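You operate a simulated robot arm through the tools that you are given. There is no shell and no other tool. Be economical: measure what you need, move in short steps, check, and stop when the job is done.

You are at the controls of a simulated two-armed robot. One attempt, no reset.

JOB
Hold the hinge bar still and push its pin home.
Fine: tighten the lock screw; put the bar in the table drawer and close it. Where these are worked on the way, their far stop is far enough and under half their travel is too little: table drawer.

It is judged by the outcome, as a careful person would: the job done as asked, and still so three seconds after it is handed in. It fails if anything else is knocked over, pushed out of place, dropped, spilled or broken.

ROBOT AND FRAMES
Two 7-joint arms with two-finger parallel grippers on one trunk, on a base that drives. Base frame: it is fixed to the floor where the robot stands at the start and does not move with it; the origin is under the middle of the robot, x ahead of it, y to its left, z up. Readings come in mm, rad, newtons and seconds.
The left shoulder is at the start at [70, 134, 1301], the right one opposite. With the tool pointing down near the work surface each hand reaches from about 100 to 600 mm from the robot's upright axis, wherever it stands, measured 20 degrees to its own side. Places, roughly: hinge pin [500, 100, 800]; inside of the table drawer [600, 200, 600]; lock screw [500, 200, 900]; table drawer [500, 200, 700]. Payload 1.57 kg a hand.
The TCP of each hand is the grasp point between the finger pads, 30 mm short of the fingertips. In the tool frame z runs along the fingers and y along their closing line. Largest opening 80 mm; finger width 17, thickness 12; the body of the gripper, 40 by 82 mm, starts 80 mm behind the TCP.
Orientation is that of the tool frame in the base frame, as a unit quaternion [w, x, y, z]. With the fingers straight down and closing along the base's y, the tool's x points along the base's -x, its y along +y and its z along -z.

CONTROLS
- The arms move only by the tool jog_arm. It takes "left_plan", "right_plan" or both (then of equal length, played together; a hand with none holds still); each is a list of rows, each a list of 7 numbers: the finger opening in mm, from 0 to 80, then the shift along the tool's x, y, z in mm, then the turn, a rotation vector about the tool's x, y, z in rad. In form: [[jaw, x, y, z, rx, ry, rz], ...]. A call has 1 to 10 rows; each row shifts and turns the commanded pose from where the row before left it, along the tool's axes as they then stand. Each row takes 0.2 s and may step no farther than 50 mm and 0.15 rad from the row before; otherwise, or with a gripper value out of range, the whole call is refused. Where a pose cannot be reached the arm comes as near as it can. A force on the tool above 40 N (or 10 N above the force at the start of the call, whichever is more), or a blocked arm, ends the call early, and 0.2 s more pass. Each finger travels about 153 mm/s and halts on what it meets, pressing with about 30 N; the grip force reading is that of the motor and also rises with nothing between the fingers. The clock runs only during rows and for 0.2 s after the last one: add rows that do not move to give the fingers time. The reply holds the time, the measured pose of the TCP, the force on the tool along the base axes, the opening and the grip force, in the units named above and with some noise, with the torque about the TCP (base axes, N m) and any sound that the robot's microphone picked up.
- Cameras (640 x 400 px; columns grow to the right, rows downward): "scene" is now at [102.7, 47.3, 1500.5]; the picture's right is [0.67, -0.74, 0.00], its down [-0.62, -0.56, -0.56] and it looks along [0.41, 0.37, -0.83] (base axes); focal length 220 px, centre (320, 200). "left" rides on the left gripper at [72, 7, -122] in its tool frame; the picture's right is [-0.09, 1.00, 0.00], its down [-0.84, -0.08, -0.54] and it looks along [-0.54, -0.05, 0.84] (tool axes); focal length 238 px, centre (320, 200). "right" rides on the right gripper at [72, -7, -122] in its tool frame; the picture's right is [0.09, 1.00, 0.00], its down [-0.84, 0.08, -0.54] and it looks along [-0.54, 0.05, 0.84] (tool axes); focal length 238 px, centre (320, 200). There is no depth. A picture from a camera that has moved, and an enlarged one, comes with that camera's place and axes in the base frame and with its lens.
- capture(camera): a new picture of that camera. It takes no simulated time.
- move_column(by): slides the trunk up (or, below 0, down) by that many mm; the arms and the scene camera ride with it, the base frame stays. It gives what a move gives, with no picture.
- base_move(legs): drives the robot by 1 to 6 legs, each [ahead, left, turn to the left] in mm, mm and rad, along the robot's own axes; the way and the turn of a leg run together, so that a leg with both is an arc; at most 1500 mm and 3.142 rad a leg. The arms and the cameras ride along, it lands a little off, and it stops where it bumps. It gives what a move gives.
- head_to(pan, tilt): turns the head with the scene camera to pan (to the left, within 1.501 rad either way) and tilt (down, from -0.506 to 1.204), counted from straight ahead of the robot. It gives what a move gives.
- close_up(camera, box): a new picture of the part [left, top, right, bottom] of that camera's present view, enlarged. It takes no simulated time.
- finish_job(): hands the job in; it is judged then, once.

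Work in short steps. Places have to be worked out from the pictures, the camera data and where the tool is seen: move nearer, look again, correct. Check each grasp and each placing, and mend what went wrong. You have 120 turns and 92 pictures in all, those below and enlarged ones among them. Open the grippers and draw the arms clear of the work before you hand the job in, unless the task says otherwise; then end with one line.

The tools are called after "Call:" as a command line: name --argument value ..., lists and objects as JSON in quotes. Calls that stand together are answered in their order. jog_arm: Moves the arms, as the interface text tells. Its arguments: {"type":"object","properties":{"left_plan":{"type":"array"},"right_plan":{"type":"array"}},"required":[]} The other tools are called the same way: move_column (by) slides the trunk up or down; base_move (legs) drives the base; head_to (pan, tilt) turns the head that bears the scene camera; capture (camera) takes a picture; close_up (camera, box) takes an enlarged picture of a part of a camera's view; finish_job () hands the job in.

At the start:

```text
t: 0.0
left_ee_pos: [284.2, 424.5, 1247.6]
left_orientation: [0.001, -0.001, 1.0, 0.001]
left_contact_force: [0.0, 0.4, -0.8]
left_ft_torque: [-0.02, 0.0, -0.01]
left_opening: 79.9
left_finger_force: 0.1
right_ee_pos: [445.5, 55.4, 1180.0]
right_orientation: [0.0, 0.001, 1.0, 0.0]
right_contact_force: [-0.3, -0.6, -0.3]
right_ft_torque: [-0.02, 0.0, 0.01]
right_opening: 79.9
right_finger_force: 0.1
trunk travel left (down, up): [-875.0, 65.0]
robot x, y, heading: [2.8, -0.8, -0.0]
head pan, tilt: [0.733, 0.981]
```

scene: 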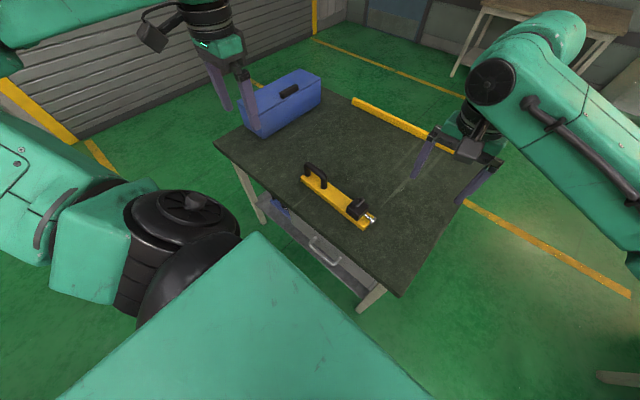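
right: 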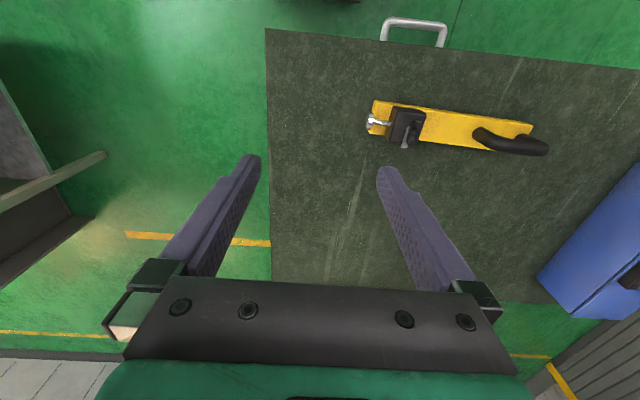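
left: 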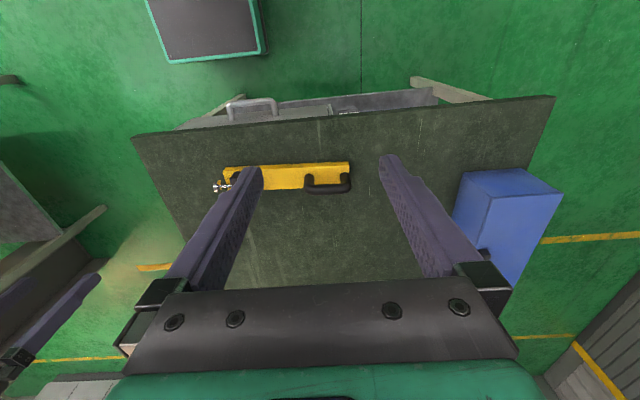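

The bar lies on the table with a handle at its far-left end and a block with a pin and screw at its right end; I look closer.

Call:
close_up --camera "scene" --box '[280, 145, 400, 245]'

Call:
close_up --camera "right" --box '[350, 80, 560, 180]'

Call:
close_up --camera "scene" --box '[210, 160, 410, 320]'

```text
4.00 times, centred on (340, 195) of scene
camera zoom: at [102.7, 47.3, 1500.5], right [0.67, -0.74, 0.0], down [-0.62, -0.56, -0.56], along [0.41, 0.37, -0.83], focal length 882 px, centre (240, 220)
```

zoom: 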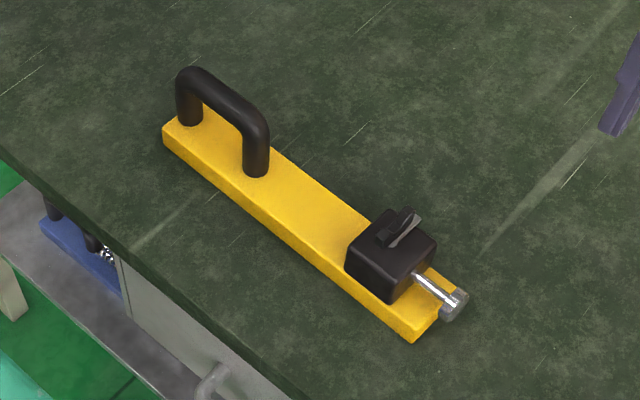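

```text
3.05 times, centred on (455, 130) of right
camera zoom: at [374.6, 47.8, 1300.9], right [-0.09, 1.0, 0.0], down [0.84, 0.08, 0.54], along [0.54, 0.05, -0.84], focal length 726 px, centre (-91, 413)
```

zoom: 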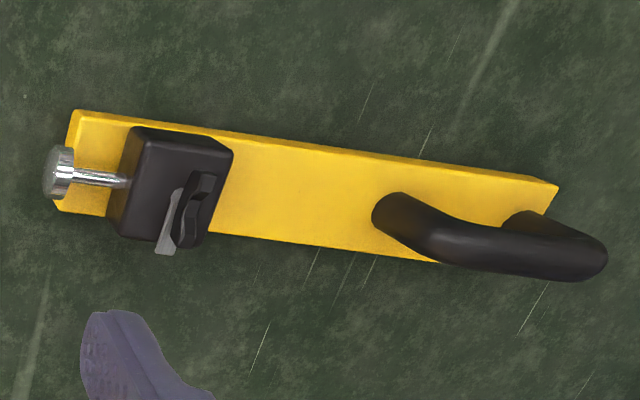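

```text
2.50 times, centred on (310, 240) of scene
camera zoom: at [102.7, 47.3, 1500.5], right [0.67, -0.74, 0.0], down [-0.62, -0.56, -0.56], along [0.41, 0.37, -0.83], focal length 551 px, centre (345, 100)
```

zoom: 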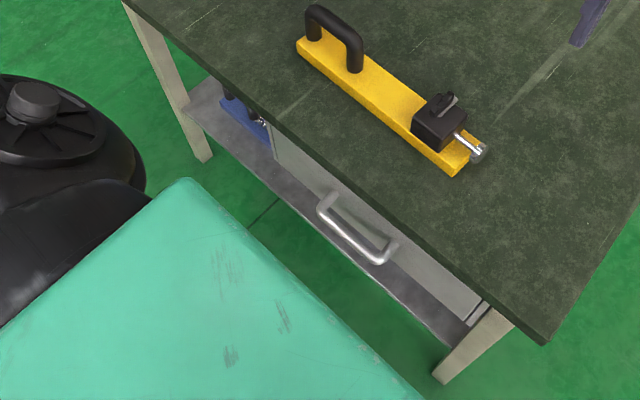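

Bar runs from about (460,160) to (480,489), nearly along y; the pin head is at about (490,151). I shift the base 220 mm left so both hands reach comfortably.

Call:
base_move --legs '[[0, 220, 0]]'

Call:
head_to --pan 0.0 --tilt 1.0

Call:
capture --camera "scene"

Call:
capture --camera "right"

```text
t: 1.7
left_ee_pos: [283.2, 647.4, 1248.2]
left_orientation: [0.0, -0.001, 1.0, 0.003]
left_contact_force: [-1.0, 0.8, -0.2]
left_ft_torque: [0.03, 0.02, 0.01]
left_opening: 80.2
left_finger_force: 0.2
right_ee_pos: [446.4, 277.6, 1180.9]
right_orientation: [0.0, -0.001, 1.0, 0.002]
right_contact_force: [-0.3, -0.1, 0.2]
right_ft_torque: [0.04, 0.03, 0.03]
right_opening: 79.9
right_finger_force: 0.0
trunk travel left (down, up): [-875.0, 65.0]
robot x, y, heading: [1.4, 225.9, 0.004]
head pan, tilt: [0.733, 0.981]
```

```text
t: 2.8
left_ee_pos: [282.9, 650.0, 1248.1]
left_orientation: [0.0, -0.001, 1.0, 0.002]
left_contact_force: [-0.1, 0.4, 0.0]
left_ft_torque: [0.02, 0.01, 0.01]
left_opening: 80.1
left_finger_force: 0.1
right_ee_pos: [446.0, 280.2, 1180.4]
right_orientation: [0.0, -0.001, 1.0, 0.0]
right_contact_force: [-0.5, 0.4, 1.0]
right_ft_torque: [0.02, 0.02, 0.01]
right_opening: 80.0
right_finger_force: 0.1
trunk travel left (down, up): [-875.0, 65.0]
robot x, y, heading: [1.3, 225.9, 0.0]
head pan, tilt: [0.0, 1.0]
```

```text
85 pictures are left
camera scene: at [119.4, 225.6, 1499.2], right [0.0, -1.0, 0.0], down [-0.84, 0.0, -0.54], along [0.54, 0.0, -0.84], focal length 220 px, centre (320, 200)
```

scene: 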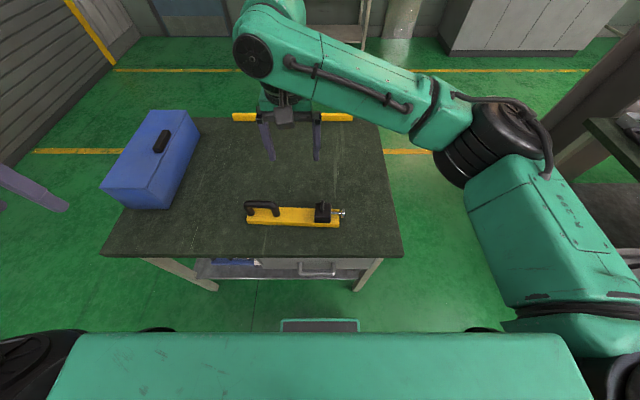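

```text
84 pictures are left
camera right: at [374.2, 273.9, 1300.9], right [-0.09, 1.0, 0.0], down [0.84, 0.08, 0.54], along [0.54, 0.05, -0.84], focal length 238 px, centre (320, 200)
```

right: 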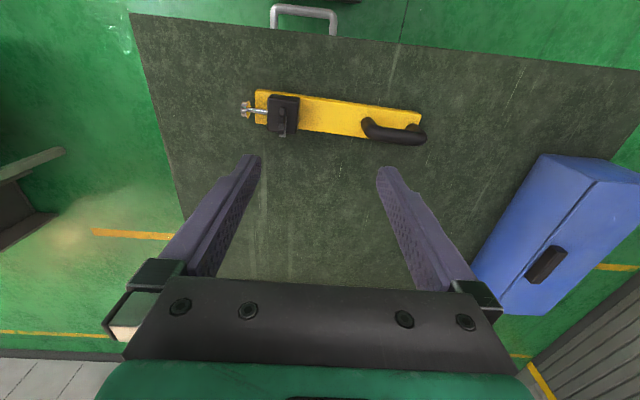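

Handle top is at about (498,422,870). I bring the right hand near the pin for a view and the left hand toward the handle, both still well above.

Call:
jog_arm --left_plan '[[80, -19.5, -25, 24.7, 0, 0, 0], [80, -19.5, -25, 24.7, 0, 0, 0], [80, -19.5, -25, 24.7, 0, 0, 0], [80, -19.5, -25, 24.7, 0, 0, 0], [80, -19.5, -25, 24.7, 0, 0, 0], [80, -19.5, -25, 24.7, 0, 0, 0], [80, 0, 0, 0, 0, 0, 0]]' --right_plan '[[80, -4, -26, 33, 0, 0, 0], [80, -4, -26, 33, 0, 0, 0], [80, -4, -26, 33, 0, 0, 0], [80, -4, -26, 33, 0, 0, 0], [80, -4, -26, 33, 0, 0, 0], [80, -4, -26, 33, 0, 0, 0], [80, 0, 0, 0, 0, 0, 0]]'

Call:
jog_arm --left_plan '[[80, 0, 0, 0, 0, 0, 0.147], [80, 0, 0, 0, 0, 0, 0.147], [80, 0, 0, 0, 0, 0, 0.147], [80, 0, 0, 0, 0, 0, 0.147], [80, 0, 0, 0, 0, 0, 0.147], [80, 0, 0, 0, 0, 0, 0.147], [80, 0, 0, 0, 0, 0, 0.147], [80, 0, 0, 0, 0, 0, 0.147], [80, 0, 0, 0, 0, 0, 0.147], [80, 0, 0, 0, 0, 0, 0.147]]'

Call:
capture --camera "right"

Call:
capture --camera "left"

```text
t: 4.4
left_ee_pos: [399.7, 502.8, 1099.7]
left_orientation: [0.0, -0.001, 1.0, 0.0]
left_contact_force: [0.9, 0.4, 0.7]
left_ft_torque: [-0.02, -0.04, 0.03]
left_opening: 80.2
left_finger_force: 0.1
right_ee_pos: [469.4, 125.5, 985.2]
right_orientation: [0.001, -0.001, 1.0, -0.001]
right_contact_force: [0.0, 0.9, -0.7]
right_ft_torque: [-0.02, -0.01, -0.01]
right_opening: 79.7
right_finger_force: 0.2
trunk travel left (down, up): [-875.0, 65.0]
robot x, y, heading: [2.4, 224.8, -0.001]
head pan, tilt: [0.0, 1.0]
```

```text
t: 6.6
left_ee_pos: [400.1, 501.2, 1098.9]
left_orientation: [0.0, 0.671, 0.741, 0.001]
left_contact_force: [-0.2, -0.1, 0.2]
left_ft_torque: [-0.02, 0.03, -0.01]
left_opening: 80.1
left_finger_force: 0.0
right_ee_pos: [470.5, 125.2, 985.0]
right_orientation: [0.0, -0.001, 1.0, 0.0]
right_contact_force: [-0.3, 0.2, 0.0]
right_ft_torque: [0.01, 0.0, 0.03]
right_opening: 80.1
right_finger_force: 0.0
trunk travel left (down, up): [-875.0, 65.0]
robot x, y, heading: [0.6, 224.4, 0.001]
head pan, tilt: [0.0, 1.0]
```

```text
83 pictures are left
camera right: at [398.1, 118.6, 1105.6], right [-0.09, 1.0, 0.0], down [0.84, 0.08, 0.54], along [0.54, 0.05, -0.84], focal length 238 px, centre (320, 200)
```

right: 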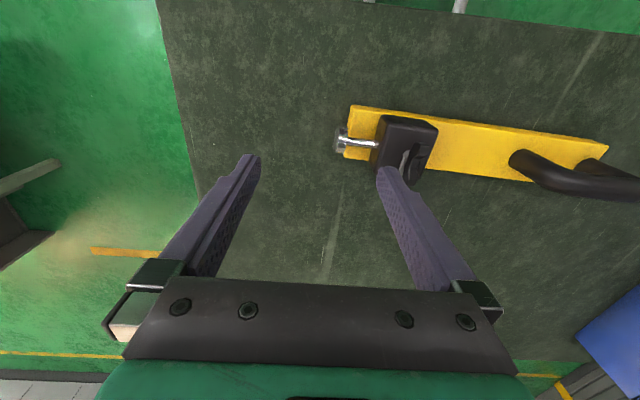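

```text
82 pictures are left
camera left: at [399.5, 572.5, 1222.0], right [1.0, 0.01, 0.0], down [0.01, -0.84, 0.54], along [0.0, -0.54, -0.84], focal length 238 px, centre (320, 200)
```

left: 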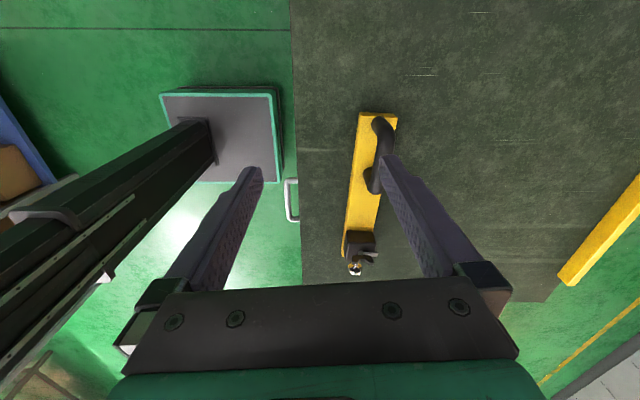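

I finish the left hand's turn along the bar and bring it above the handle at z≈950.

Call:
jog_arm --left_plan '[[80, 0, 0, 0, 0, 0, 0.145], [80, -12, 16.5, 25, 0, 0, 0], [80, -12, 16.5, 25, 0, 0, 0], [80, -12, 16.5, 25, 0, 0, 0], [80, -12, 16.5, 25, 0, 0, 0], [80, -12, 16.5, 25, 0, 0, 0], [80, -12, 16.5, 25, 0, 0, 0], [80, 0, 0, 0, 0, 0, 0]]'

Call:
capture --camera "left"

Call:
close_up --camera "right" --box '[320, 90, 480, 190]'

Call:
close_up --camera "scene" --box '[230, 180, 360, 260]'

```text
t: 8.4
left_ee_pos: [497.1, 422.3, 948.0]
left_orientation: [0.0, 0.722, 0.692, 0.002]
left_contact_force: [-0.1, 0.3, 0.8]
left_ft_torque: [-0.01, -0.02, 0.02]
left_opening: 79.9
left_finger_force: 0.0
right_ee_pos: [470.0, 125.6, 984.2]
right_orientation: [0.0, -0.001, 1.0, 0.0]
right_contact_force: [0.5, -0.1, -0.5]
right_ft_torque: [-0.01, 0.0, 0.02]
right_opening: 80.0
right_finger_force: 0.1
trunk travel left (down, up): [-875.0, 65.0]
robot x, y, heading: [0.6, 225.2, 0.004]
head pan, tilt: [0.0, 1.0]
```

```text
81 pictures are left
camera left: at [507.0, 493.8, 1070.6], right [0.99, -0.13, 0.0], down [-0.11, -0.83, 0.54], along [-0.07, -0.54, -0.84], focal length 238 px, centre (320, 200)
```

left: 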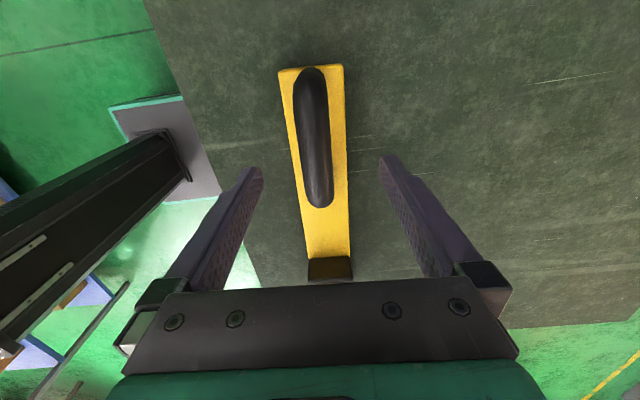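

```text
4.00 times, centred on (400, 140) of right
camera zoom: at [397.8, 118.8, 1105.7], right [-0.09, 1.0, 0.0], down [0.84, 0.08, 0.54], along [0.54, 0.05, -0.84], focal length 953 px, centre (0, 440)
```

zoom: 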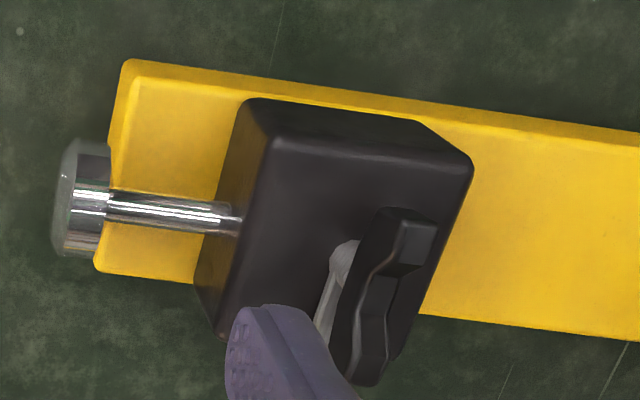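

```text
4.92 times, centred on (295, 220) of scene
camera zoom: at [119.0, 226.1, 1499.2], right [0.0, -1.0, 0.0], down [-0.84, 0.0, -0.54], along [0.54, 0.0, -0.84], focal length 1085 px, centre (443, 102)
```

zoom: 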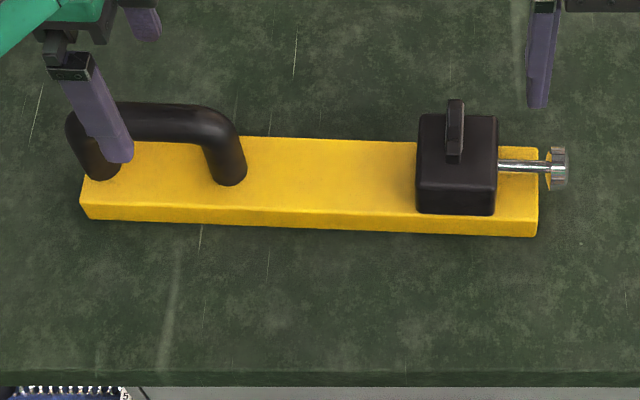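

Rod centre is at about (495,428,888), bar top ≈830, and the pin axis is at about (480,·,856) with its head face at y≈141 and the block face at y≈189. I lower the left hand onto the handle and grip it.

Call:
jog_arm --left_plan '[[80, 0, -2, 20, 0, 0, 0], [80, 0, 0, 20, 0, 0, 0], [80, 0, 0, 20, 0, 0, 0], [80, 0, 0, 0, 0, 0, 0], [0, 0, 0, 0, 0, 0, 0], [0, 0, 0, 0, 0, 0, 0], [0, 0, 0, 0, 0, 0, 0]]' --right_plan '[[0, -3, -3, 0, 0, 0, 0], [0, -3, -6, 10, 0, 0, 0], [0, -3, -6, 20, 0, 0, 0], [0, 0, 0, 20, 0, 0, 0], [0, 0, 0, 15, 0, 0, 0], [0, 0, 0, 0, 0, 0, 0], [0, 0, 0, 0, 0, 0, 0]]'

Call:
capture --camera "left"

Call:
capture --camera "right"

Call:
close_up --camera "scene" --box '[230, 170, 360, 250]'

```text
t: 10.0
left_ee_pos: [494.8, 422.7, 888.8]
left_orientation: [0.0, 0.722, 0.692, 0.0]
left_contact_force: [-0.7, 0.6, 0.5]
left_ft_torque: [0.05, -0.09, -0.22]
left_opening: 25.5
left_finger_force: 30.2
right_ee_pos: [479.3, 110.2, 917.4]
right_orientation: [0.0, -0.001, 1.0, 0.0]
right_contact_force: [1.4, -0.2, -0.2]
right_ft_torque: [-0.01, 0.0, -0.03]
right_opening: 0.2
right_finger_force: 21.6
trunk travel left (down, up): [-875.0, 65.0]
robot x, y, heading: [-1.3, 224.2, -0.002]
head pan, tilt: [0.0, 1.0]
```

```text
78 pictures are left
camera left: at [505.2, 493.7, 1010.6], right [0.99, -0.13, 0.0], down [-0.11, -0.83, 0.54], along [-0.07, -0.54, -0.84], focal length 238 px, centre (320, 200)
```

left: 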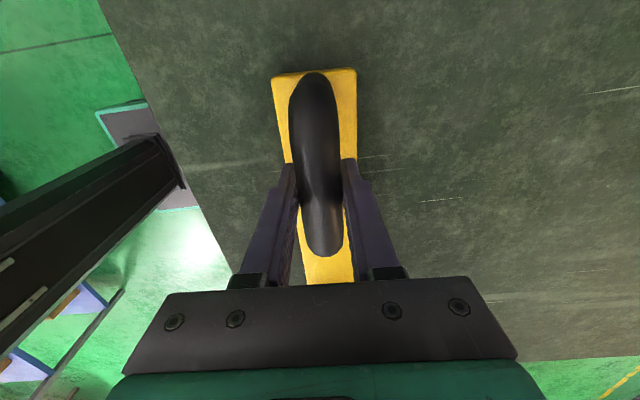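

```text
77 pictures are left
camera right: at [408.1, 103.5, 1037.8], right [-0.09, 1.0, 0.0], down [0.84, 0.08, 0.54], along [0.54, 0.05, -0.84], focal length 238 px, centre (320, 200)
```

right: 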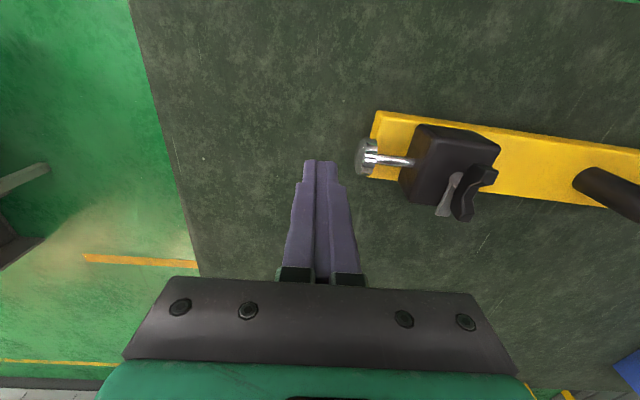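

```text
4.92 times, centred on (295, 210) of scene
camera zoom: at [119.6, 226.1, 1499.1], right [0.0, -1.0, 0.0], down [-0.84, 0.0, -0.54], along [0.54, 0.0, -0.84], focal length 1085 px, centre (443, 151)
```

zoom: 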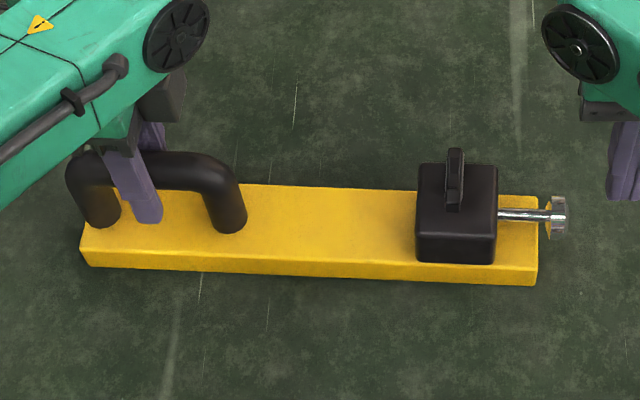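

Handle is held firmly (25.5 mm, 30 N). I lower the closed right fingers to z≈878 beside the pin head, then push in +y with small steps.

Call:
jog_arm --right_plan '[[0, 0, 0, 20, 0, 0, 0], [0, 0, 0, 20, 0, 0, 0], [0, 0, 8, 0, 0, 0, 0], [0, 0, 0, 0, 0, 0, 0]]'

Call:
capture --camera "right"

Call:
close_up --camera "scene" --box '[290, 180, 370, 230]'

```text
t: 11.0
left_ee_pos: [495.9, 423.7, 888.4]
left_orientation: [-0.001, 0.722, 0.692, 0.0]
left_contact_force: [-2.0, -0.2, 0.3]
left_ft_torque: [0.07, 0.06, -0.32]
left_opening: 25.9
left_finger_force: 29.9
right_ee_pos: [479.7, 118.9, 877.4]
right_orientation: [0.0, -0.001, 1.0, 0.0]
right_contact_force: [0.6, 0.1, 0.0]
right_ft_torque: [-0.02, 0.0, -0.02]
right_opening: 0.2
right_finger_force: 21.4
trunk travel left (down, up): [-875.0, 65.0]
robot x, y, heading: [-3.3, 223.7, 0.002]
head pan, tilt: [0.0, 1.0]
```

```text
75 pictures are left
camera right: at [407.4, 112.1, 998.0], right [-0.09, 1.0, 0.0], down [0.84, 0.08, 0.54], along [0.54, 0.05, -0.84], focal length 238 px, centre (320, 200)
```

right: 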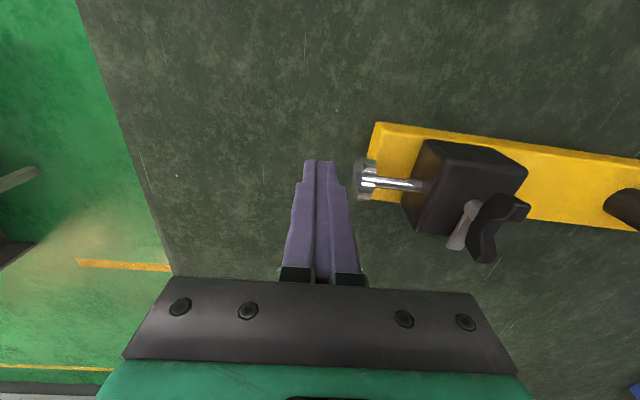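

```text
8.00 times, centred on (330, 205) of scene
camera zoom: at [119.9, 226.1, 1499.1], right [0.0, -1.0, 0.0], down [-0.84, 0.0, -0.54], along [0.54, 0.0, -0.84], focal length 1763 px, centre (240, 160)
```

zoom: 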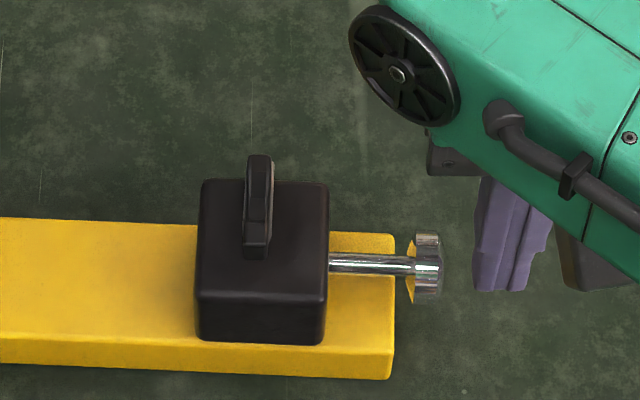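

Fingers line up with the pin head. I push +y in steps.

Call:
jog_arm --right_plan '[[0, 0, 5, 0, 0, 0, 0], [0, 0, 5, 0, 0, 0, 0], [0, 0, 5, 0, 0, 0, 0], [0, 0, 5, 0, 0, 0, 0], [0, 0, 5, 0, 0, 0, 0], [0, 0, 0, 0, 0, 0, 0]]'

Call:
close_up --camera "scene" --box '[290, 180, 370, 230]'

```text
t: 12.4
left_ee_pos: [496.0, 424.0, 887.4]
left_orientation: [0.0, 0.722, 0.692, 0.0]
left_contact_force: [-0.3, 4.9, 0.0]
left_ft_torque: [0.63, 0.11, -0.26]
left_opening: 25.5
left_finger_force: 30.4
right_ee_pos: [479.8, 144.5, 876.6]
right_orientation: [0.001, -0.002, 1.0, 0.001]
right_contact_force: [1.0, -1.7, 0.6]
right_ft_torque: [-0.03, -0.03, -0.03]
right_opening: 0.0
right_finger_force: 21.6
trunk travel left (down, up): [-875.0, 65.0]
robot x, y, heading: [-3.0, 226.7, 0.003]
head pan, tilt: [0.0, 1.0]
```

```text
8.00 times, centred on (330, 205) of scene
camera zoom: at [120.3, 226.6, 1499.1], right [0.0, -1.0, 0.0], down [-0.84, 0.0, -0.54], along [0.54, 0.0, -0.84], focal length 1763 px, centre (240, 160)
```

zoom: 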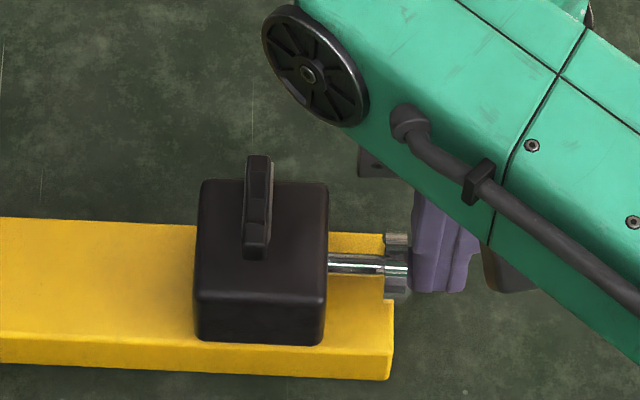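

The pin slides in with little force. I continue until it stops.

Call:
jog_arm --right_plan '[[0, 0, 5, 0, 0, 0, 0], [0, 0, 5, 0, 0, 0, 0], [0, 0, 5, 0, 0, 0, 0], [0, 0, 4, 0, 0, 0, 0], [0, 0, 0, 0, 0, 0, 0]]'

Call:
close_up --camera "scene" --box '[290, 180, 370, 230]'

```text
t: 13.6
left_ee_pos: [496.2, 422.1, 887.6]
left_orientation: [0.0, 0.722, 0.692, 0.0]
left_contact_force: [-1.5, 7.0, 0.1]
left_ft_torque: [0.47, 0.0, -0.37]
left_opening: 25.6
left_finger_force: 29.8
right_ee_pos: [479.3, 163.1, 876.3]
right_orientation: [-0.001, -0.001, 1.0, 0.0]
right_contact_force: [0.9, -5.6, -2.6]
right_ft_torque: [-0.16, -0.01, -0.07]
right_opening: 0.0
right_finger_force: 21.9
trunk travel left (down, up): [-875.0, 65.0]
robot x, y, heading: [-1.2, 226.8, 0.003]
head pan, tilt: [0.0, 1.0]
```

```text
8.00 times, centred on (330, 205) of scene
camera zoom: at [120.2, 226.1, 1499.1], right [0.0, -1.0, 0.0], down [-0.84, 0.0, -0.54], along [0.54, 0.0, -0.84], focal length 1763 px, centre (240, 160)
```

zoom: 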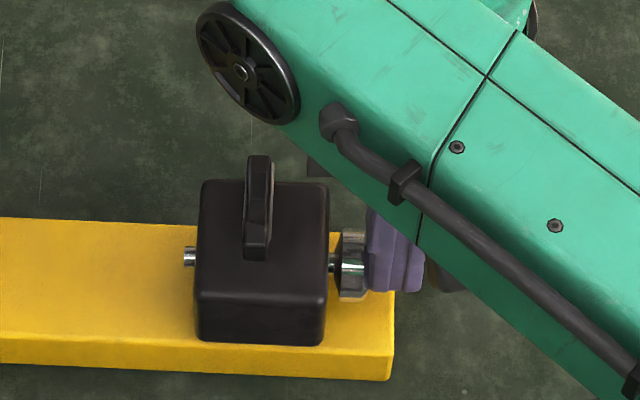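

The head is still a few mm short of the block; I push on in small steps until the force rises.

Call:
jog_arm --right_plan '[[0, 0, 3, 0, 0, 0, 0], [0, 0, 3, 0, 0, 0, 0], [0, 0, 3, 0, 0, 0, 0], [0, 0, 2, 0, 0, 0, 0], [0, 0, 2, 0, 0, 0, 0], [0, 0, 0, 0, 0, 0, 0]]'

Call:
close_up --camera "scene" --box '[290, 180, 370, 230]'

Call:
capture --camera "right"

```text
t: 15.0
left_ee_pos: [495.6, 424.1, 889.1]
left_orientation: [-0.003, 0.721, 0.693, 0.002]
left_contact_force: [-0.6, 26.5, -1.9]
left_ft_torque: [-0.06, -0.01, -0.27]
left_opening: 25.7
left_finger_force: 29.5
right_ee_pos: [478.4, 171.5, 876.7]
right_orientation: [0.0, 0.001, 1.0, -0.004]
right_contact_force: [-0.4, -28.5, -1.2]
right_ft_torque: [-0.31, -0.02, -0.19]
right_opening: 0.0
right_finger_force: 21.2
trunk travel left (down, up): [-875.0, 65.0]
robot x, y, heading: [1.0, 223.4, 0.005]
head pan, tilt: [0.0, 1.0]
```

```text
8.00 times, centred on (330, 205) of scene
camera zoom: at [119.5, 225.2, 1499.2], right [0.0, -1.0, 0.0], down [-0.84, 0.0, -0.54], along [0.54, 0.0, -0.84], focal length 1763 px, centre (240, 160)
```

zoom: 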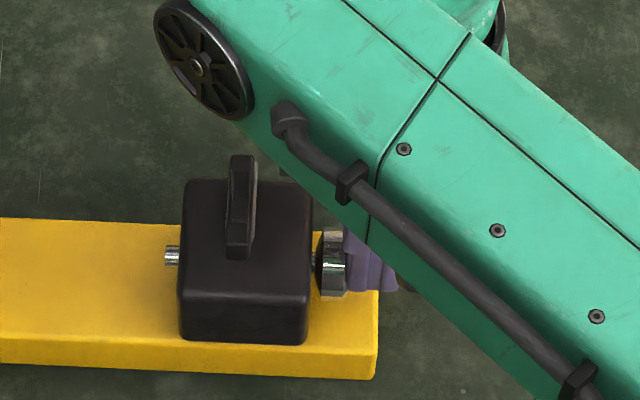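

```text
70 pictures are left
camera right: at [407.2, 165.7, 997.5], right [-0.09, 1.0, -0.01], down [0.84, 0.08, 0.54], along [0.54, 0.04, -0.84], focal length 238 px, centre (320, 200)
```

right: 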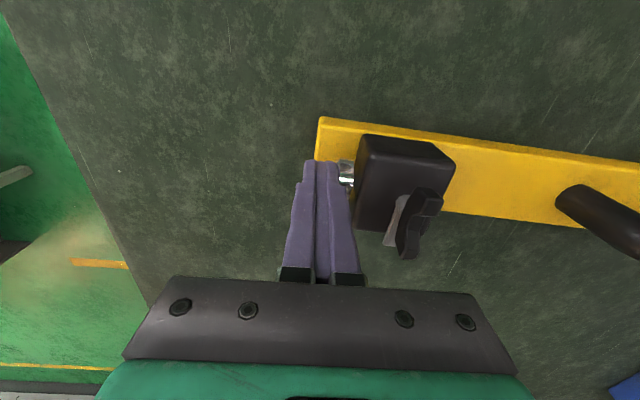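

Force rose to 28 N and the bar crept a few mm through the left grip. I back the right hand off to see whether the head is seated.

Call:
jog_arm --right_plan '[[0, 0, -10, 0, 0, 0, 0], [0, 0, -20, 0, 0, 0, 0], [0, 0, -20, 0, 0, 0, 0], [0, 0, 0, 0, 0, 0, 0]]'

Call:
close_up --camera "scene" --box '[290, 180, 370, 230]'

Call:
close_up --camera "right" --box '[350, 100, 510, 200]'

```text
t: 16.0
left_ee_pos: [496.0, 422.4, 888.2]
left_orientation: [0.0, 0.722, 0.692, 0.0]
left_contact_force: [0.9, -2.9, -2.4]
left_ft_torque: [-0.55, 0.2, 0.02]
left_opening: 25.7
left_finger_force: 30.2
right_ee_pos: [478.3, 123.9, 878.4]
right_orientation: [0.0, -0.001, 1.0, 0.001]
right_contact_force: [0.6, 0.0, 0.5]
right_ft_torque: [-0.01, -0.01, 0.0]
right_opening: 0.0
right_finger_force: 21.3
trunk travel left (down, up): [-875.0, 65.0]
robot x, y, heading: [-0.5, 225.8, 0.001]
head pan, tilt: [0.0, 1.0]
```

```text
8.00 times, centred on (330, 205) of scene
camera zoom: at [119.3, 225.3, 1499.2], right [0.0, -1.0, 0.0], down [-0.84, 0.0, -0.54], along [0.54, 0.0, -0.84], focal length 1763 px, centre (240, 160)
```

zoom: 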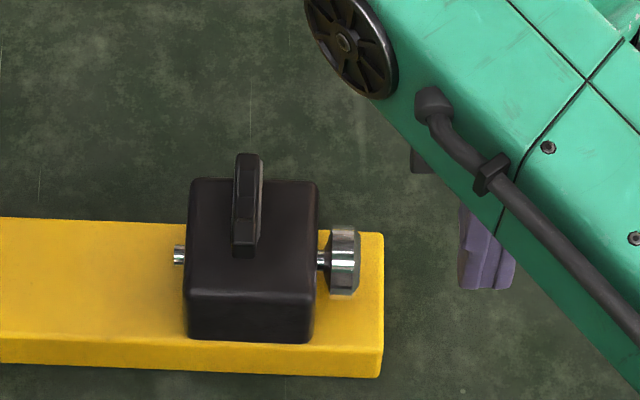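

```text
4.00 times, centred on (430, 150) of right
camera zoom: at [407.1, 117.5, 999.4], right [-0.09, 1.0, 0.0], down [0.84, 0.08, 0.54], along [0.54, 0.05, -0.84], focal length 953 px, centre (-120, 400)
```

zoom: 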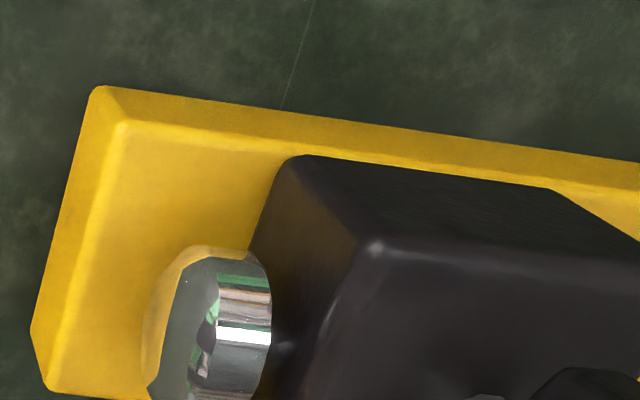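

The head stands ~5 mm off the block; unsure if that is the stop. I brace the bar better by moving the left grip next to the handle's near leg, so I can push harder without the bar slipping.

Call:
jog_arm --left_plan '[[40, 0, 0, 0, 0, 0, 0], [40, 0, 0, 0, 0, 0, 0], [40, -8, 0, 0, 0, 0, 0], [40, -8, 0, 0, 0, 0, 0], [40, -4, 0, 0, 0, 0, 0], [40, 0, 0, 0, 0, 0, 0], [0, 0, 0, 0, 0, 0, 0], [0, 0, 0, 0, 0, 0, 0], [0, 0, 0, 0, 0, 0, 0]]'

Call:
close_up --camera "scene" --box '[230, 170, 360, 250]'

```text
t: 18.0
left_ee_pos: [494.7, 403.8, 889.4]
left_orientation: [-0.001, 0.722, 0.692, 0.0]
left_contact_force: [0.9, 0.6, 0.4]
left_ft_torque: [0.01, -0.01, -0.08]
left_opening: 25.7
left_finger_force: 30.0
right_ee_pos: [478.9, 125.1, 877.9]
right_orientation: [0.0, -0.001, 1.0, 0.0]
right_contact_force: [0.0, -0.3, 0.7]
right_ft_torque: [0.03, 0.04, 0.03]
right_opening: 0.0
right_finger_force: 21.4
trunk travel left (down, up): [-875.0, 65.0]
robot x, y, heading: [-1.9, 225.8, -0.0]
head pan, tilt: [0.0, 1.0]
```

```text
4.92 times, centred on (295, 210) of scene
camera zoom: at [119.5, 225.8, 1499.2], right [0.0, -1.0, 0.0], down [-0.84, 0.0, -0.54], along [0.54, 0.0, -0.84], focal length 1085 px, centre (443, 151)
```

zoom: 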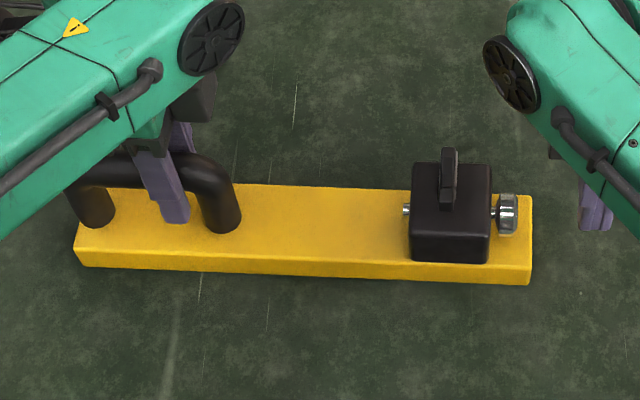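

Now I push again, gradually, watching the force.

Call:
jog_arm --right_plan '[[0, 0, 15, 0, 0, 0, 0], [0, 0, 15, 0, 0, 0, 0], [0, -2, 6, 0, 0, 0, 0], [0, 0, 4, 0, 0, 0, 0], [0, 0, 3, 0, 0, 0, 0], [0, 0, 3, 0, 0, 0, 0], [0, 0, 2, 0, 0, 0, 0], [0, 0, 2, 0, 0, 0, 0], [0, 0, 2, 0, 0, 0, 0], [0, 0, 0, 0, 0, 0, 0]]'

Call:
close_up --camera "scene" --box '[290, 180, 370, 230]'

```text
t: 20.2
left_ee_pos: [493.9, 405.7, 889.8]
left_orientation: [-0.003, 0.721, 0.693, 0.002]
left_contact_force: [-1.1, 26.6, -0.2]
left_ft_torque: [0.05, 0.0, -0.1]
left_opening: 25.9
left_finger_force: 29.5
right_ee_pos: [480.3, 173.5, 875.9]
right_orientation: [0.0, 0.0, 1.0, -0.003]
right_contact_force: [-0.6, -30.3, -0.1]
right_ft_torque: [-0.33, -0.02, -0.19]
right_opening: 0.0
right_finger_force: 21.4
trunk travel left (down, up): [-875.0, 65.0]
robot x, y, heading: [0.8, 228.2, 0.002]
head pan, tilt: [0.0, 1.0]
```

```text
8.00 times, centred on (330, 205) of scene
camera zoom: at [119.1, 225.2, 1499.2], right [0.0, -1.0, 0.0], down [-0.84, 0.0, -0.54], along [0.54, 0.0, -0.84], focal length 1763 px, centre (240, 160)
```

zoom: 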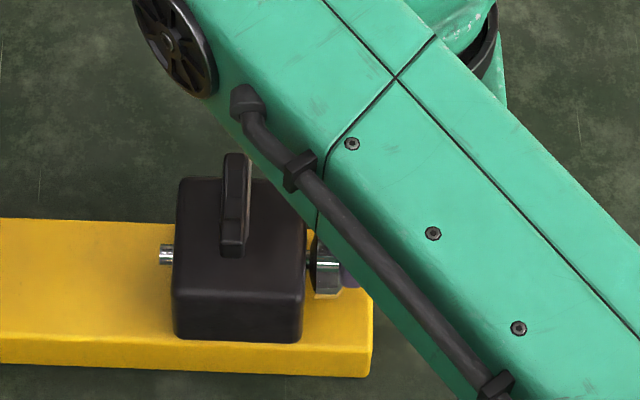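

Bar again slips at ~27 N while the pin doesn't move relative to the block, so this seems the stop. One more push so that the handle leg comes against the left fingers, to confirm under more force.

Call:
jog_arm --right_plan '[[0, 0, 3, 0, 0, 0, 0], [0, 0, 3, 0, 0, 0, 0], [0, 0, 3, 0, 0, 0, 0], [0, 0, 2, 0, 0, 0, 0], [0, 0, 0, 0, 0, 0, 0]]'

Call:
close_up --camera "scene" --box '[290, 180, 370, 230]'

```text
t: 21.4
left_ee_pos: [496.1, 404.6, 890.2]
left_orientation: [-0.002, 0.722, 0.692, 0.002]
left_contact_force: [0.7, 26.4, 0.2]
left_ft_torque: [-0.02, 0.0, -0.07]
left_opening: 25.6
left_finger_force: 29.9
right_ee_pos: [481.5, 183.6, 877.4]
right_orientation: [0.001, 0.0, 1.0, -0.003]
right_contact_force: [-0.6, -29.1, -0.5]
right_ft_torque: [-0.33, 0.02, -0.21]
right_opening: 0.0
right_finger_force: 20.8
trunk travel left (down, up): [-875.0, 65.0]
robot x, y, heading: [-1.2, 227.7, 0.0]
head pan, tilt: [0.0, 1.0]
```

```text
8.00 times, centred on (330, 205) of scene
camera zoom: at [119.7, 225.3, 1499.2], right [0.0, -1.0, 0.0], down [-0.84, 0.0, -0.54], along [0.54, 0.0, -0.84], focal length 1763 px, centre (240, 160)
```

zoom: 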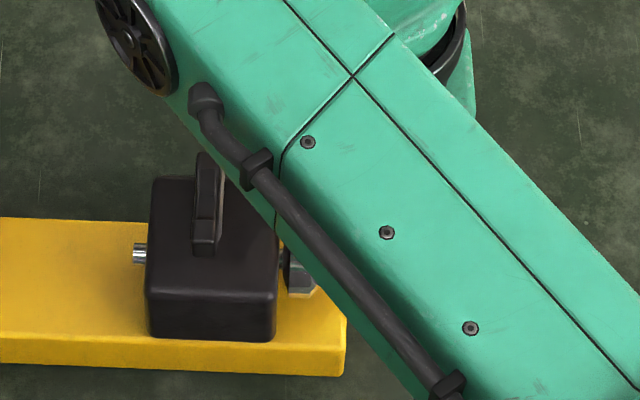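

The pin stays fixed relative to the block under ~29 N: it is home at its stop. Now I retreat the right hand, raise it and look at the screw.

Call:
jog_arm --right_plan '[[0, 0, -10, 0, 0, 0, 0], [0, 0, -25, 0, 0, 0, 0], [0, 0, -5, -30, 0, 0, 0], [0, 0, 0, -40, 0, 0, 0], [80, 0, 20, -30, 0, 0, 0], [80, 10, 35, -10, 0, 0, 0], [80, 10, 20, 0, 0, 0, 0], [80, 0, 0, 0, 0, 0, 0]]'

Call:
capture --camera "right"

Call:
close_up --camera "scene" --box '[290, 180, 370, 230]'

```text
t: 23.2
left_ee_pos: [494.1, 405.7, 890.2]
left_orientation: [0.0, 0.722, 0.692, 0.001]
left_contact_force: [0.0, 1.3, -0.1]
left_ft_torque: [-0.46, 0.02, -0.07]
left_opening: 25.9
left_finger_force: 30.1
right_ee_pos: [470.2, 209.6, 990.1]
right_orientation: [0.007, 0.007, 1.0, -0.011]
right_contact_force: [0.1, -0.1, 0.5]
right_ft_torque: [0.0, 0.0, -0.01]
right_opening: 80.1
right_finger_force: 0.1
trunk travel left (down, up): [-875.0, 65.0]
robot x, y, heading: [0.3, 228.4, 0.003]
head pan, tilt: [0.0, 1.0]
```

```text
64 pictures are left
camera right: at [396.4, 206.8, 1110.3], right [-0.08, 1.0, -0.02], down [0.83, 0.08, 0.55], along [0.55, 0.02, -0.83], focal length 238 px, centre (320, 200)
```

right: 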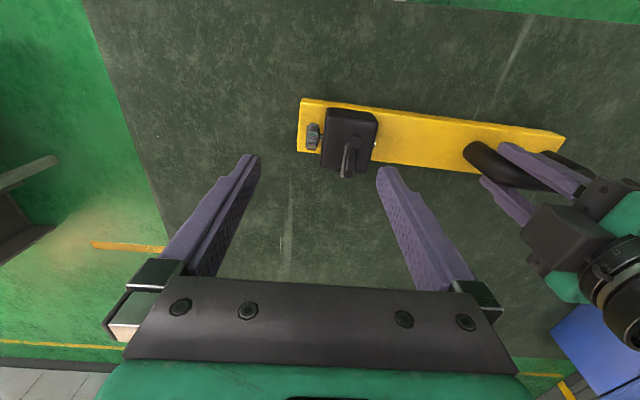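

```text
8.00 times, centred on (330, 205) of scene
camera zoom: at [119.4, 226.4, 1499.2], right [0.0, -1.0, 0.0], down [-0.84, 0.0, -0.54], along [0.54, 0.0, -0.84], focal length 1763 px, centre (240, 160)
```

zoom: 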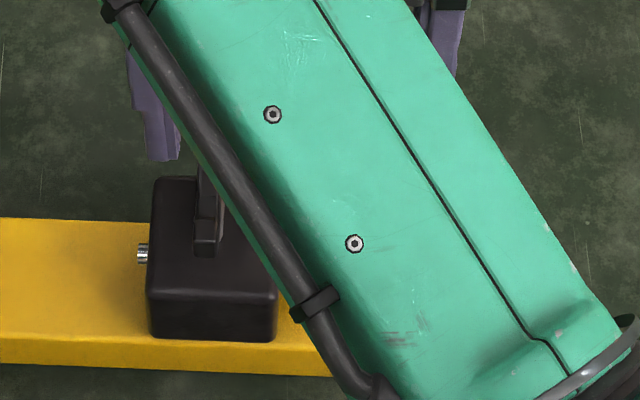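

I zoom in on the block from the right camera.

Call:
close_up --camera "right" --box '[290, 90, 402, 190]'

```text
4.00 times, centred on (346, 140) of right
camera zoom: at [396.4, 206.8, 1110.3], right [-0.08, 1.0, -0.02], down [0.83, 0.08, 0.55], along [0.55, 0.02, -0.83], focal length 953 px, centre (216, 440)
```

zoom: 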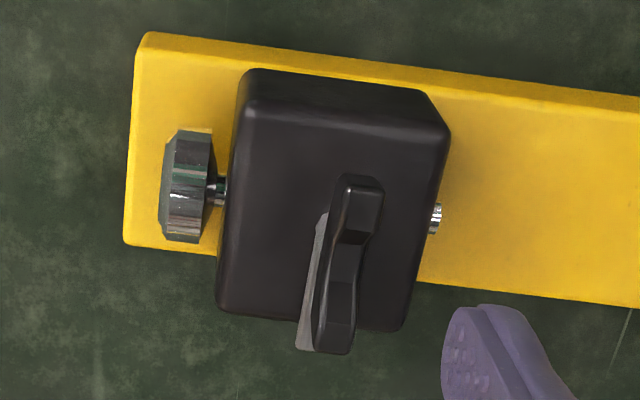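

Wing nut: top at z≈910, block top ≈877, wing centred about (481,238) and lying along x, so the present jaw orientation fits. I descend over it.

Call:
jog_arm --right_plan '[[60, -5, 14, 0, 0, 0, 0], [60, -6, 14, 0, 0, 0, 0], [60, 0, 0, 20, 0, 0, 0], [60, 0, 0, 20, 0, 0, 0], [60, 0, 0, 0, 0, 0, 0]]'

Call:
capture --camera "right"

```text
t: 24.6
left_ee_pos: [494.6, 405.0, 889.3]
left_orientation: [0.0, 0.722, 0.692, 0.001]
left_contact_force: [-0.8, 1.5, 0.5]
left_ft_torque: [-0.17, -0.01, -0.15]
left_opening: 25.8
left_finger_force: 30.2
right_ee_pos: [491.5, 202.3, 940.3]
right_orientation: [0.011, 0.026, 0.999, -0.038]
right_contact_force: [0.3, 0.3, -0.4]
right_ft_torque: [0.0, -0.02, 0.0]
right_opening: 59.9
right_finger_force: 0.1
trunk travel left (down, up): [-875.0, 65.0]
robot x, y, heading: [-3.5, 229.3, 0.001]
head pan, tilt: [0.0, 1.0]
stopped in row 5 (right hand): the arm was blocked; the commanded pose is now the measured one
```

```text
61 pictures are left
camera right: at [417.4, 208.0, 1060.1], right [-0.04, 1.0, -0.08], down [0.83, 0.08, 0.55], along [0.56, -0.04, -0.83], focal length 238 px, centre (320, 200)
```

right: 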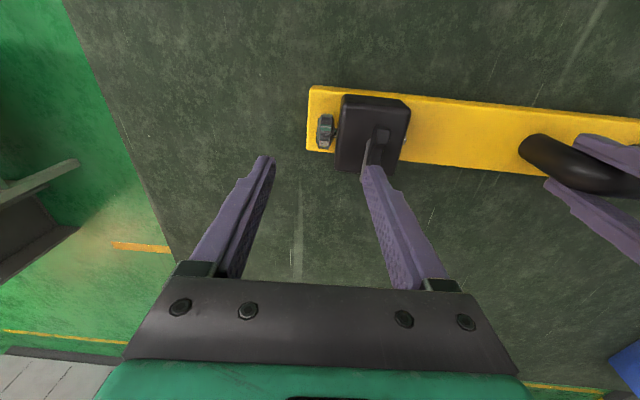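

The right arm was blocked at y≈202, at the edge of its reach toward the middle. I'll raise it, release the bar with the left hand, and drive ~110 mm left for better geometry.

Call:
jog_arm --right_plan '[[60, 0, 0, -30, 0, 0, 0], [60, 0, -15, -30, 0, 0, 0], [60, 0, -15, -30, -0.076, 0.022, -0.052], [60, 0, 0, -20, 0, 0, 0], [60, 0, 0, 0, 0, 0, 0]]' --left_plan '[[70, 0, 0, 0, 0, 0, 0], [70, 0, 0, 0, 0, 0, 0], [70, 0, 0, -30, 0, 0, 0], [70, 0, 0, -40, 0, 0, 0], [70, 0, 0, 0, 0, 0, 0]]'

Call:
base_move --legs '[[0, 110, 0]]'

Call:
capture --camera "scene"

Call:
capture --camera "left"

```text
t: 26.0
left_ee_pos: [495.5, 402.1, 960.3]
left_orientation: [-0.002, 0.722, 0.692, 0.001]
left_contact_force: [-0.1, -0.5, 0.5]
left_ft_torque: [0.01, -0.03, 0.0]
left_opening: 70.2
left_finger_force: 0.1
right_ee_pos: [513.3, 144.4, 1022.4]
right_orientation: [0.002, 0.025, 0.999, -0.03]
right_contact_force: [0.3, 0.1, -0.3]
right_ft_torque: [-0.02, 0.01, 0.0]
right_opening: 60.2
right_finger_force: 0.1
right hand out of reach, approached as far as the arm can: row 3, 4
trunk travel left (down, up): [-875.0, 65.0]
robot x, y, heading: [-1.5, 227.7, 0.002]
head pan, tilt: [0.0, 1.0]
stopped in row 5 (right hand): the arm was blocked; the commanded pose is now the measured one
```

```text
t: 27.2
left_ee_pos: [495.6, 512.8, 960.4]
left_orientation: [0.0, 0.721, 0.693, 0.001]
left_contact_force: [0.5, 0.3, -0.9]
left_ft_torque: [-0.02, -0.01, 0.02]
left_opening: 69.9
left_finger_force: 0.1
right_ee_pos: [512.5, 255.5, 1021.7]
right_orientation: [0.0, 0.024, 0.999, -0.028]
right_contact_force: [-0.6, -0.3, 0.9]
right_ft_torque: [0.0, -0.01, -0.03]
right_opening: 60.2
right_finger_force: 0.1
trunk travel left (down, up): [-875.0, 65.0]
robot x, y, heading: [2.7, 337.6, 0.007]
head pan, tilt: [0.0, 1.0]
```

```text
60 pictures are left
camera scene: at [119.2, 334.2, 1499.2], right [0.0, -1.0, 0.0], down [-0.84, 0.0, -0.54], along [0.54, 0.0, -0.84], focal length 220 px, centre (320, 200)
```

scene: 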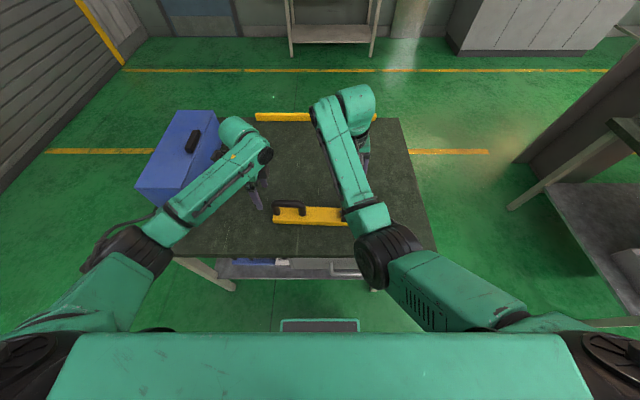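

```text
59 pictures are left
camera left: at [503.7, 583.9, 1083.4], right [0.99, -0.13, 0.0], down [-0.11, -0.84, 0.54], along [-0.07, -0.53, -0.84], focal length 238 px, centre (320, 200)
```

left: 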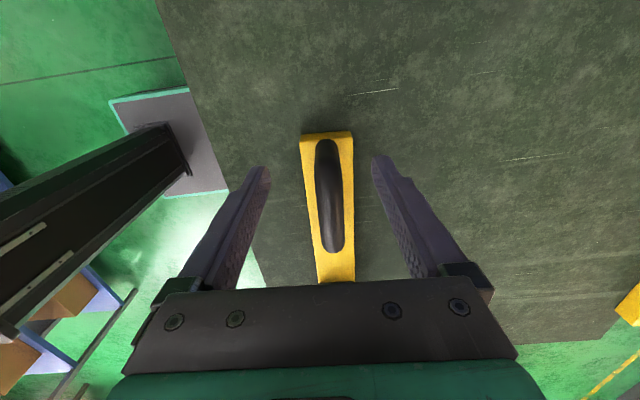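

Base is now at y≈338. I fix the right hand's small tilt and bring it back over the wing at higher z, checking it tracks.

Call:
jog_arm --right_plan '[[60, 10, -6, 0, -0.028, 0, -0.024], [60, 10, -6, 0, -0.028, 0, -0.024], [60, 10, -5, 15, 0, 0, 0], [60, 0, 0, 15, 0, 0, 0], [60, 0, 0, 0, 0, 0, 0]]'

Call:
capture --camera "right"

```text
t: 28.6
left_ee_pos: [493.2, 515.7, 960.3]
left_orientation: [-0.001, 0.721, 0.693, 0.001]
left_contact_force: [0.3, -0.3, -0.4]
left_ft_torque: [-0.02, -0.03, 0.0]
left_opening: 69.9
left_finger_force: 0.0
right_ee_pos: [500.5, 182.7, 992.9]
right_orientation: [0.016, 0.032, 0.998, -0.047]
right_contact_force: [0.8, -0.5, -0.7]
right_ft_torque: [0.01, -0.02, 0.02]
right_opening: 59.8
right_finger_force: 0.0
right hand out of reach, approached as far as the arm can: row 2
trunk travel left (down, up): [-875.0, 65.0]
robot x, y, heading: [-2.0, 335.3, 0.004]
head pan, tilt: [0.0, 1.0]
stopped in row 5 (right hand): the arm was blocked; the commanded pose is now the measured one
```

```text
58 pictures are left
camera right: at [425.8, 193.1, 1112.7], right [-0.03, 0.99, -0.1], down [0.83, 0.08, 0.56], along [0.56, -0.06, -0.82], focal length 238 px, centre (320, 200)
```

right: 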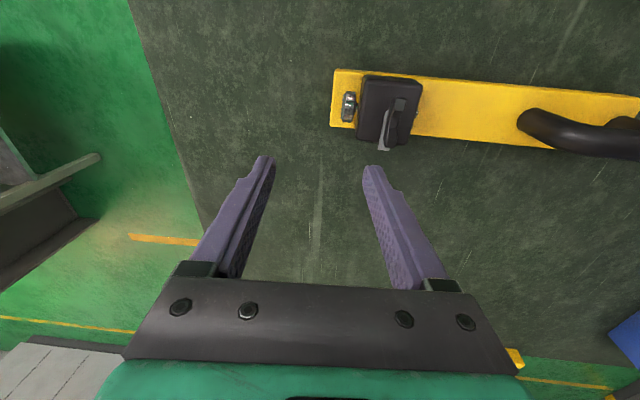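

The right arm's local configuration is at a limit. I back it up and outward toward its earlier comfortable pose to unwind it.

Call:
jog_arm --right_plan '[[60, 0, -10, -30, 0, 0, 0], [60, 0, -10, -30, 0, 0, 0], [60, 0, -10, -30, 0, 0, 0], [60, 0, 0, -30, 0, 0, 0], [60, 0, 0, -30, 0, 0, 0], [60, 0, 0, 0, 0, 0, 0]]'

Call:
jog_arm --right_plan '[[60, 0, 0, 0, -0.03, 0.01, -0.02], [60, 0, 0, 0, -0.03, 0.01, -0.02], [60, 0, 0, 0, -0.03, 0.01, -0.02], [60, 0, 0, 0, 0, 0, 0]]'

```text
t: 30.0
left_ee_pos: [494.4, 515.1, 960.3]
left_orientation: [0.0, 0.721, 0.693, 0.001]
left_contact_force: [-0.6, 0.3, -0.9]
left_ft_torque: [-0.01, 0.01, 0.04]
left_opening: 69.8
left_finger_force: 0.1
right_ee_pos: [546.8, 154.3, 1106.2]
right_orientation: [0.015, 0.029, 0.999, -0.043]
right_contact_force: [0.2, -0.2, -0.2]
right_ft_torque: [-0.01, -0.01, 0.02]
right_opening: 59.9
right_finger_force: 0.1
right hand out of reach, approached as far as the arm can: row 2, 3, 4, 5
trunk travel left (down, up): [-875.0, 65.0]
robot x, y, heading: [-2.1, 335.4, 0.005]
head pan, tilt: [0.0, 1.0]
```

```text
t: 31.0
left_ee_pos: [494.3, 515.3, 960.9]
left_orientation: [0.0, 0.722, 0.692, 0.001]
left_contact_force: [0.4, 1.1, 0.4]
left_ft_torque: [-0.02, 0.0, 0.01]
left_opening: 70.1
left_finger_force: 0.2
right_ee_pos: [548.5, 154.1, 1107.4]
right_orientation: [-0.002, -0.002, 1.0, 0.002]
right_contact_force: [0.2, -0.8, 0.3]
right_ft_torque: [0.02, 0.0, 0.02]
right_opening: 59.8
right_finger_force: 0.0
trunk travel left (down, up): [-875.0, 65.0]
robot x, y, heading: [1.5, 339.1, 0.002]
head pan, tilt: [0.0, 1.0]
```

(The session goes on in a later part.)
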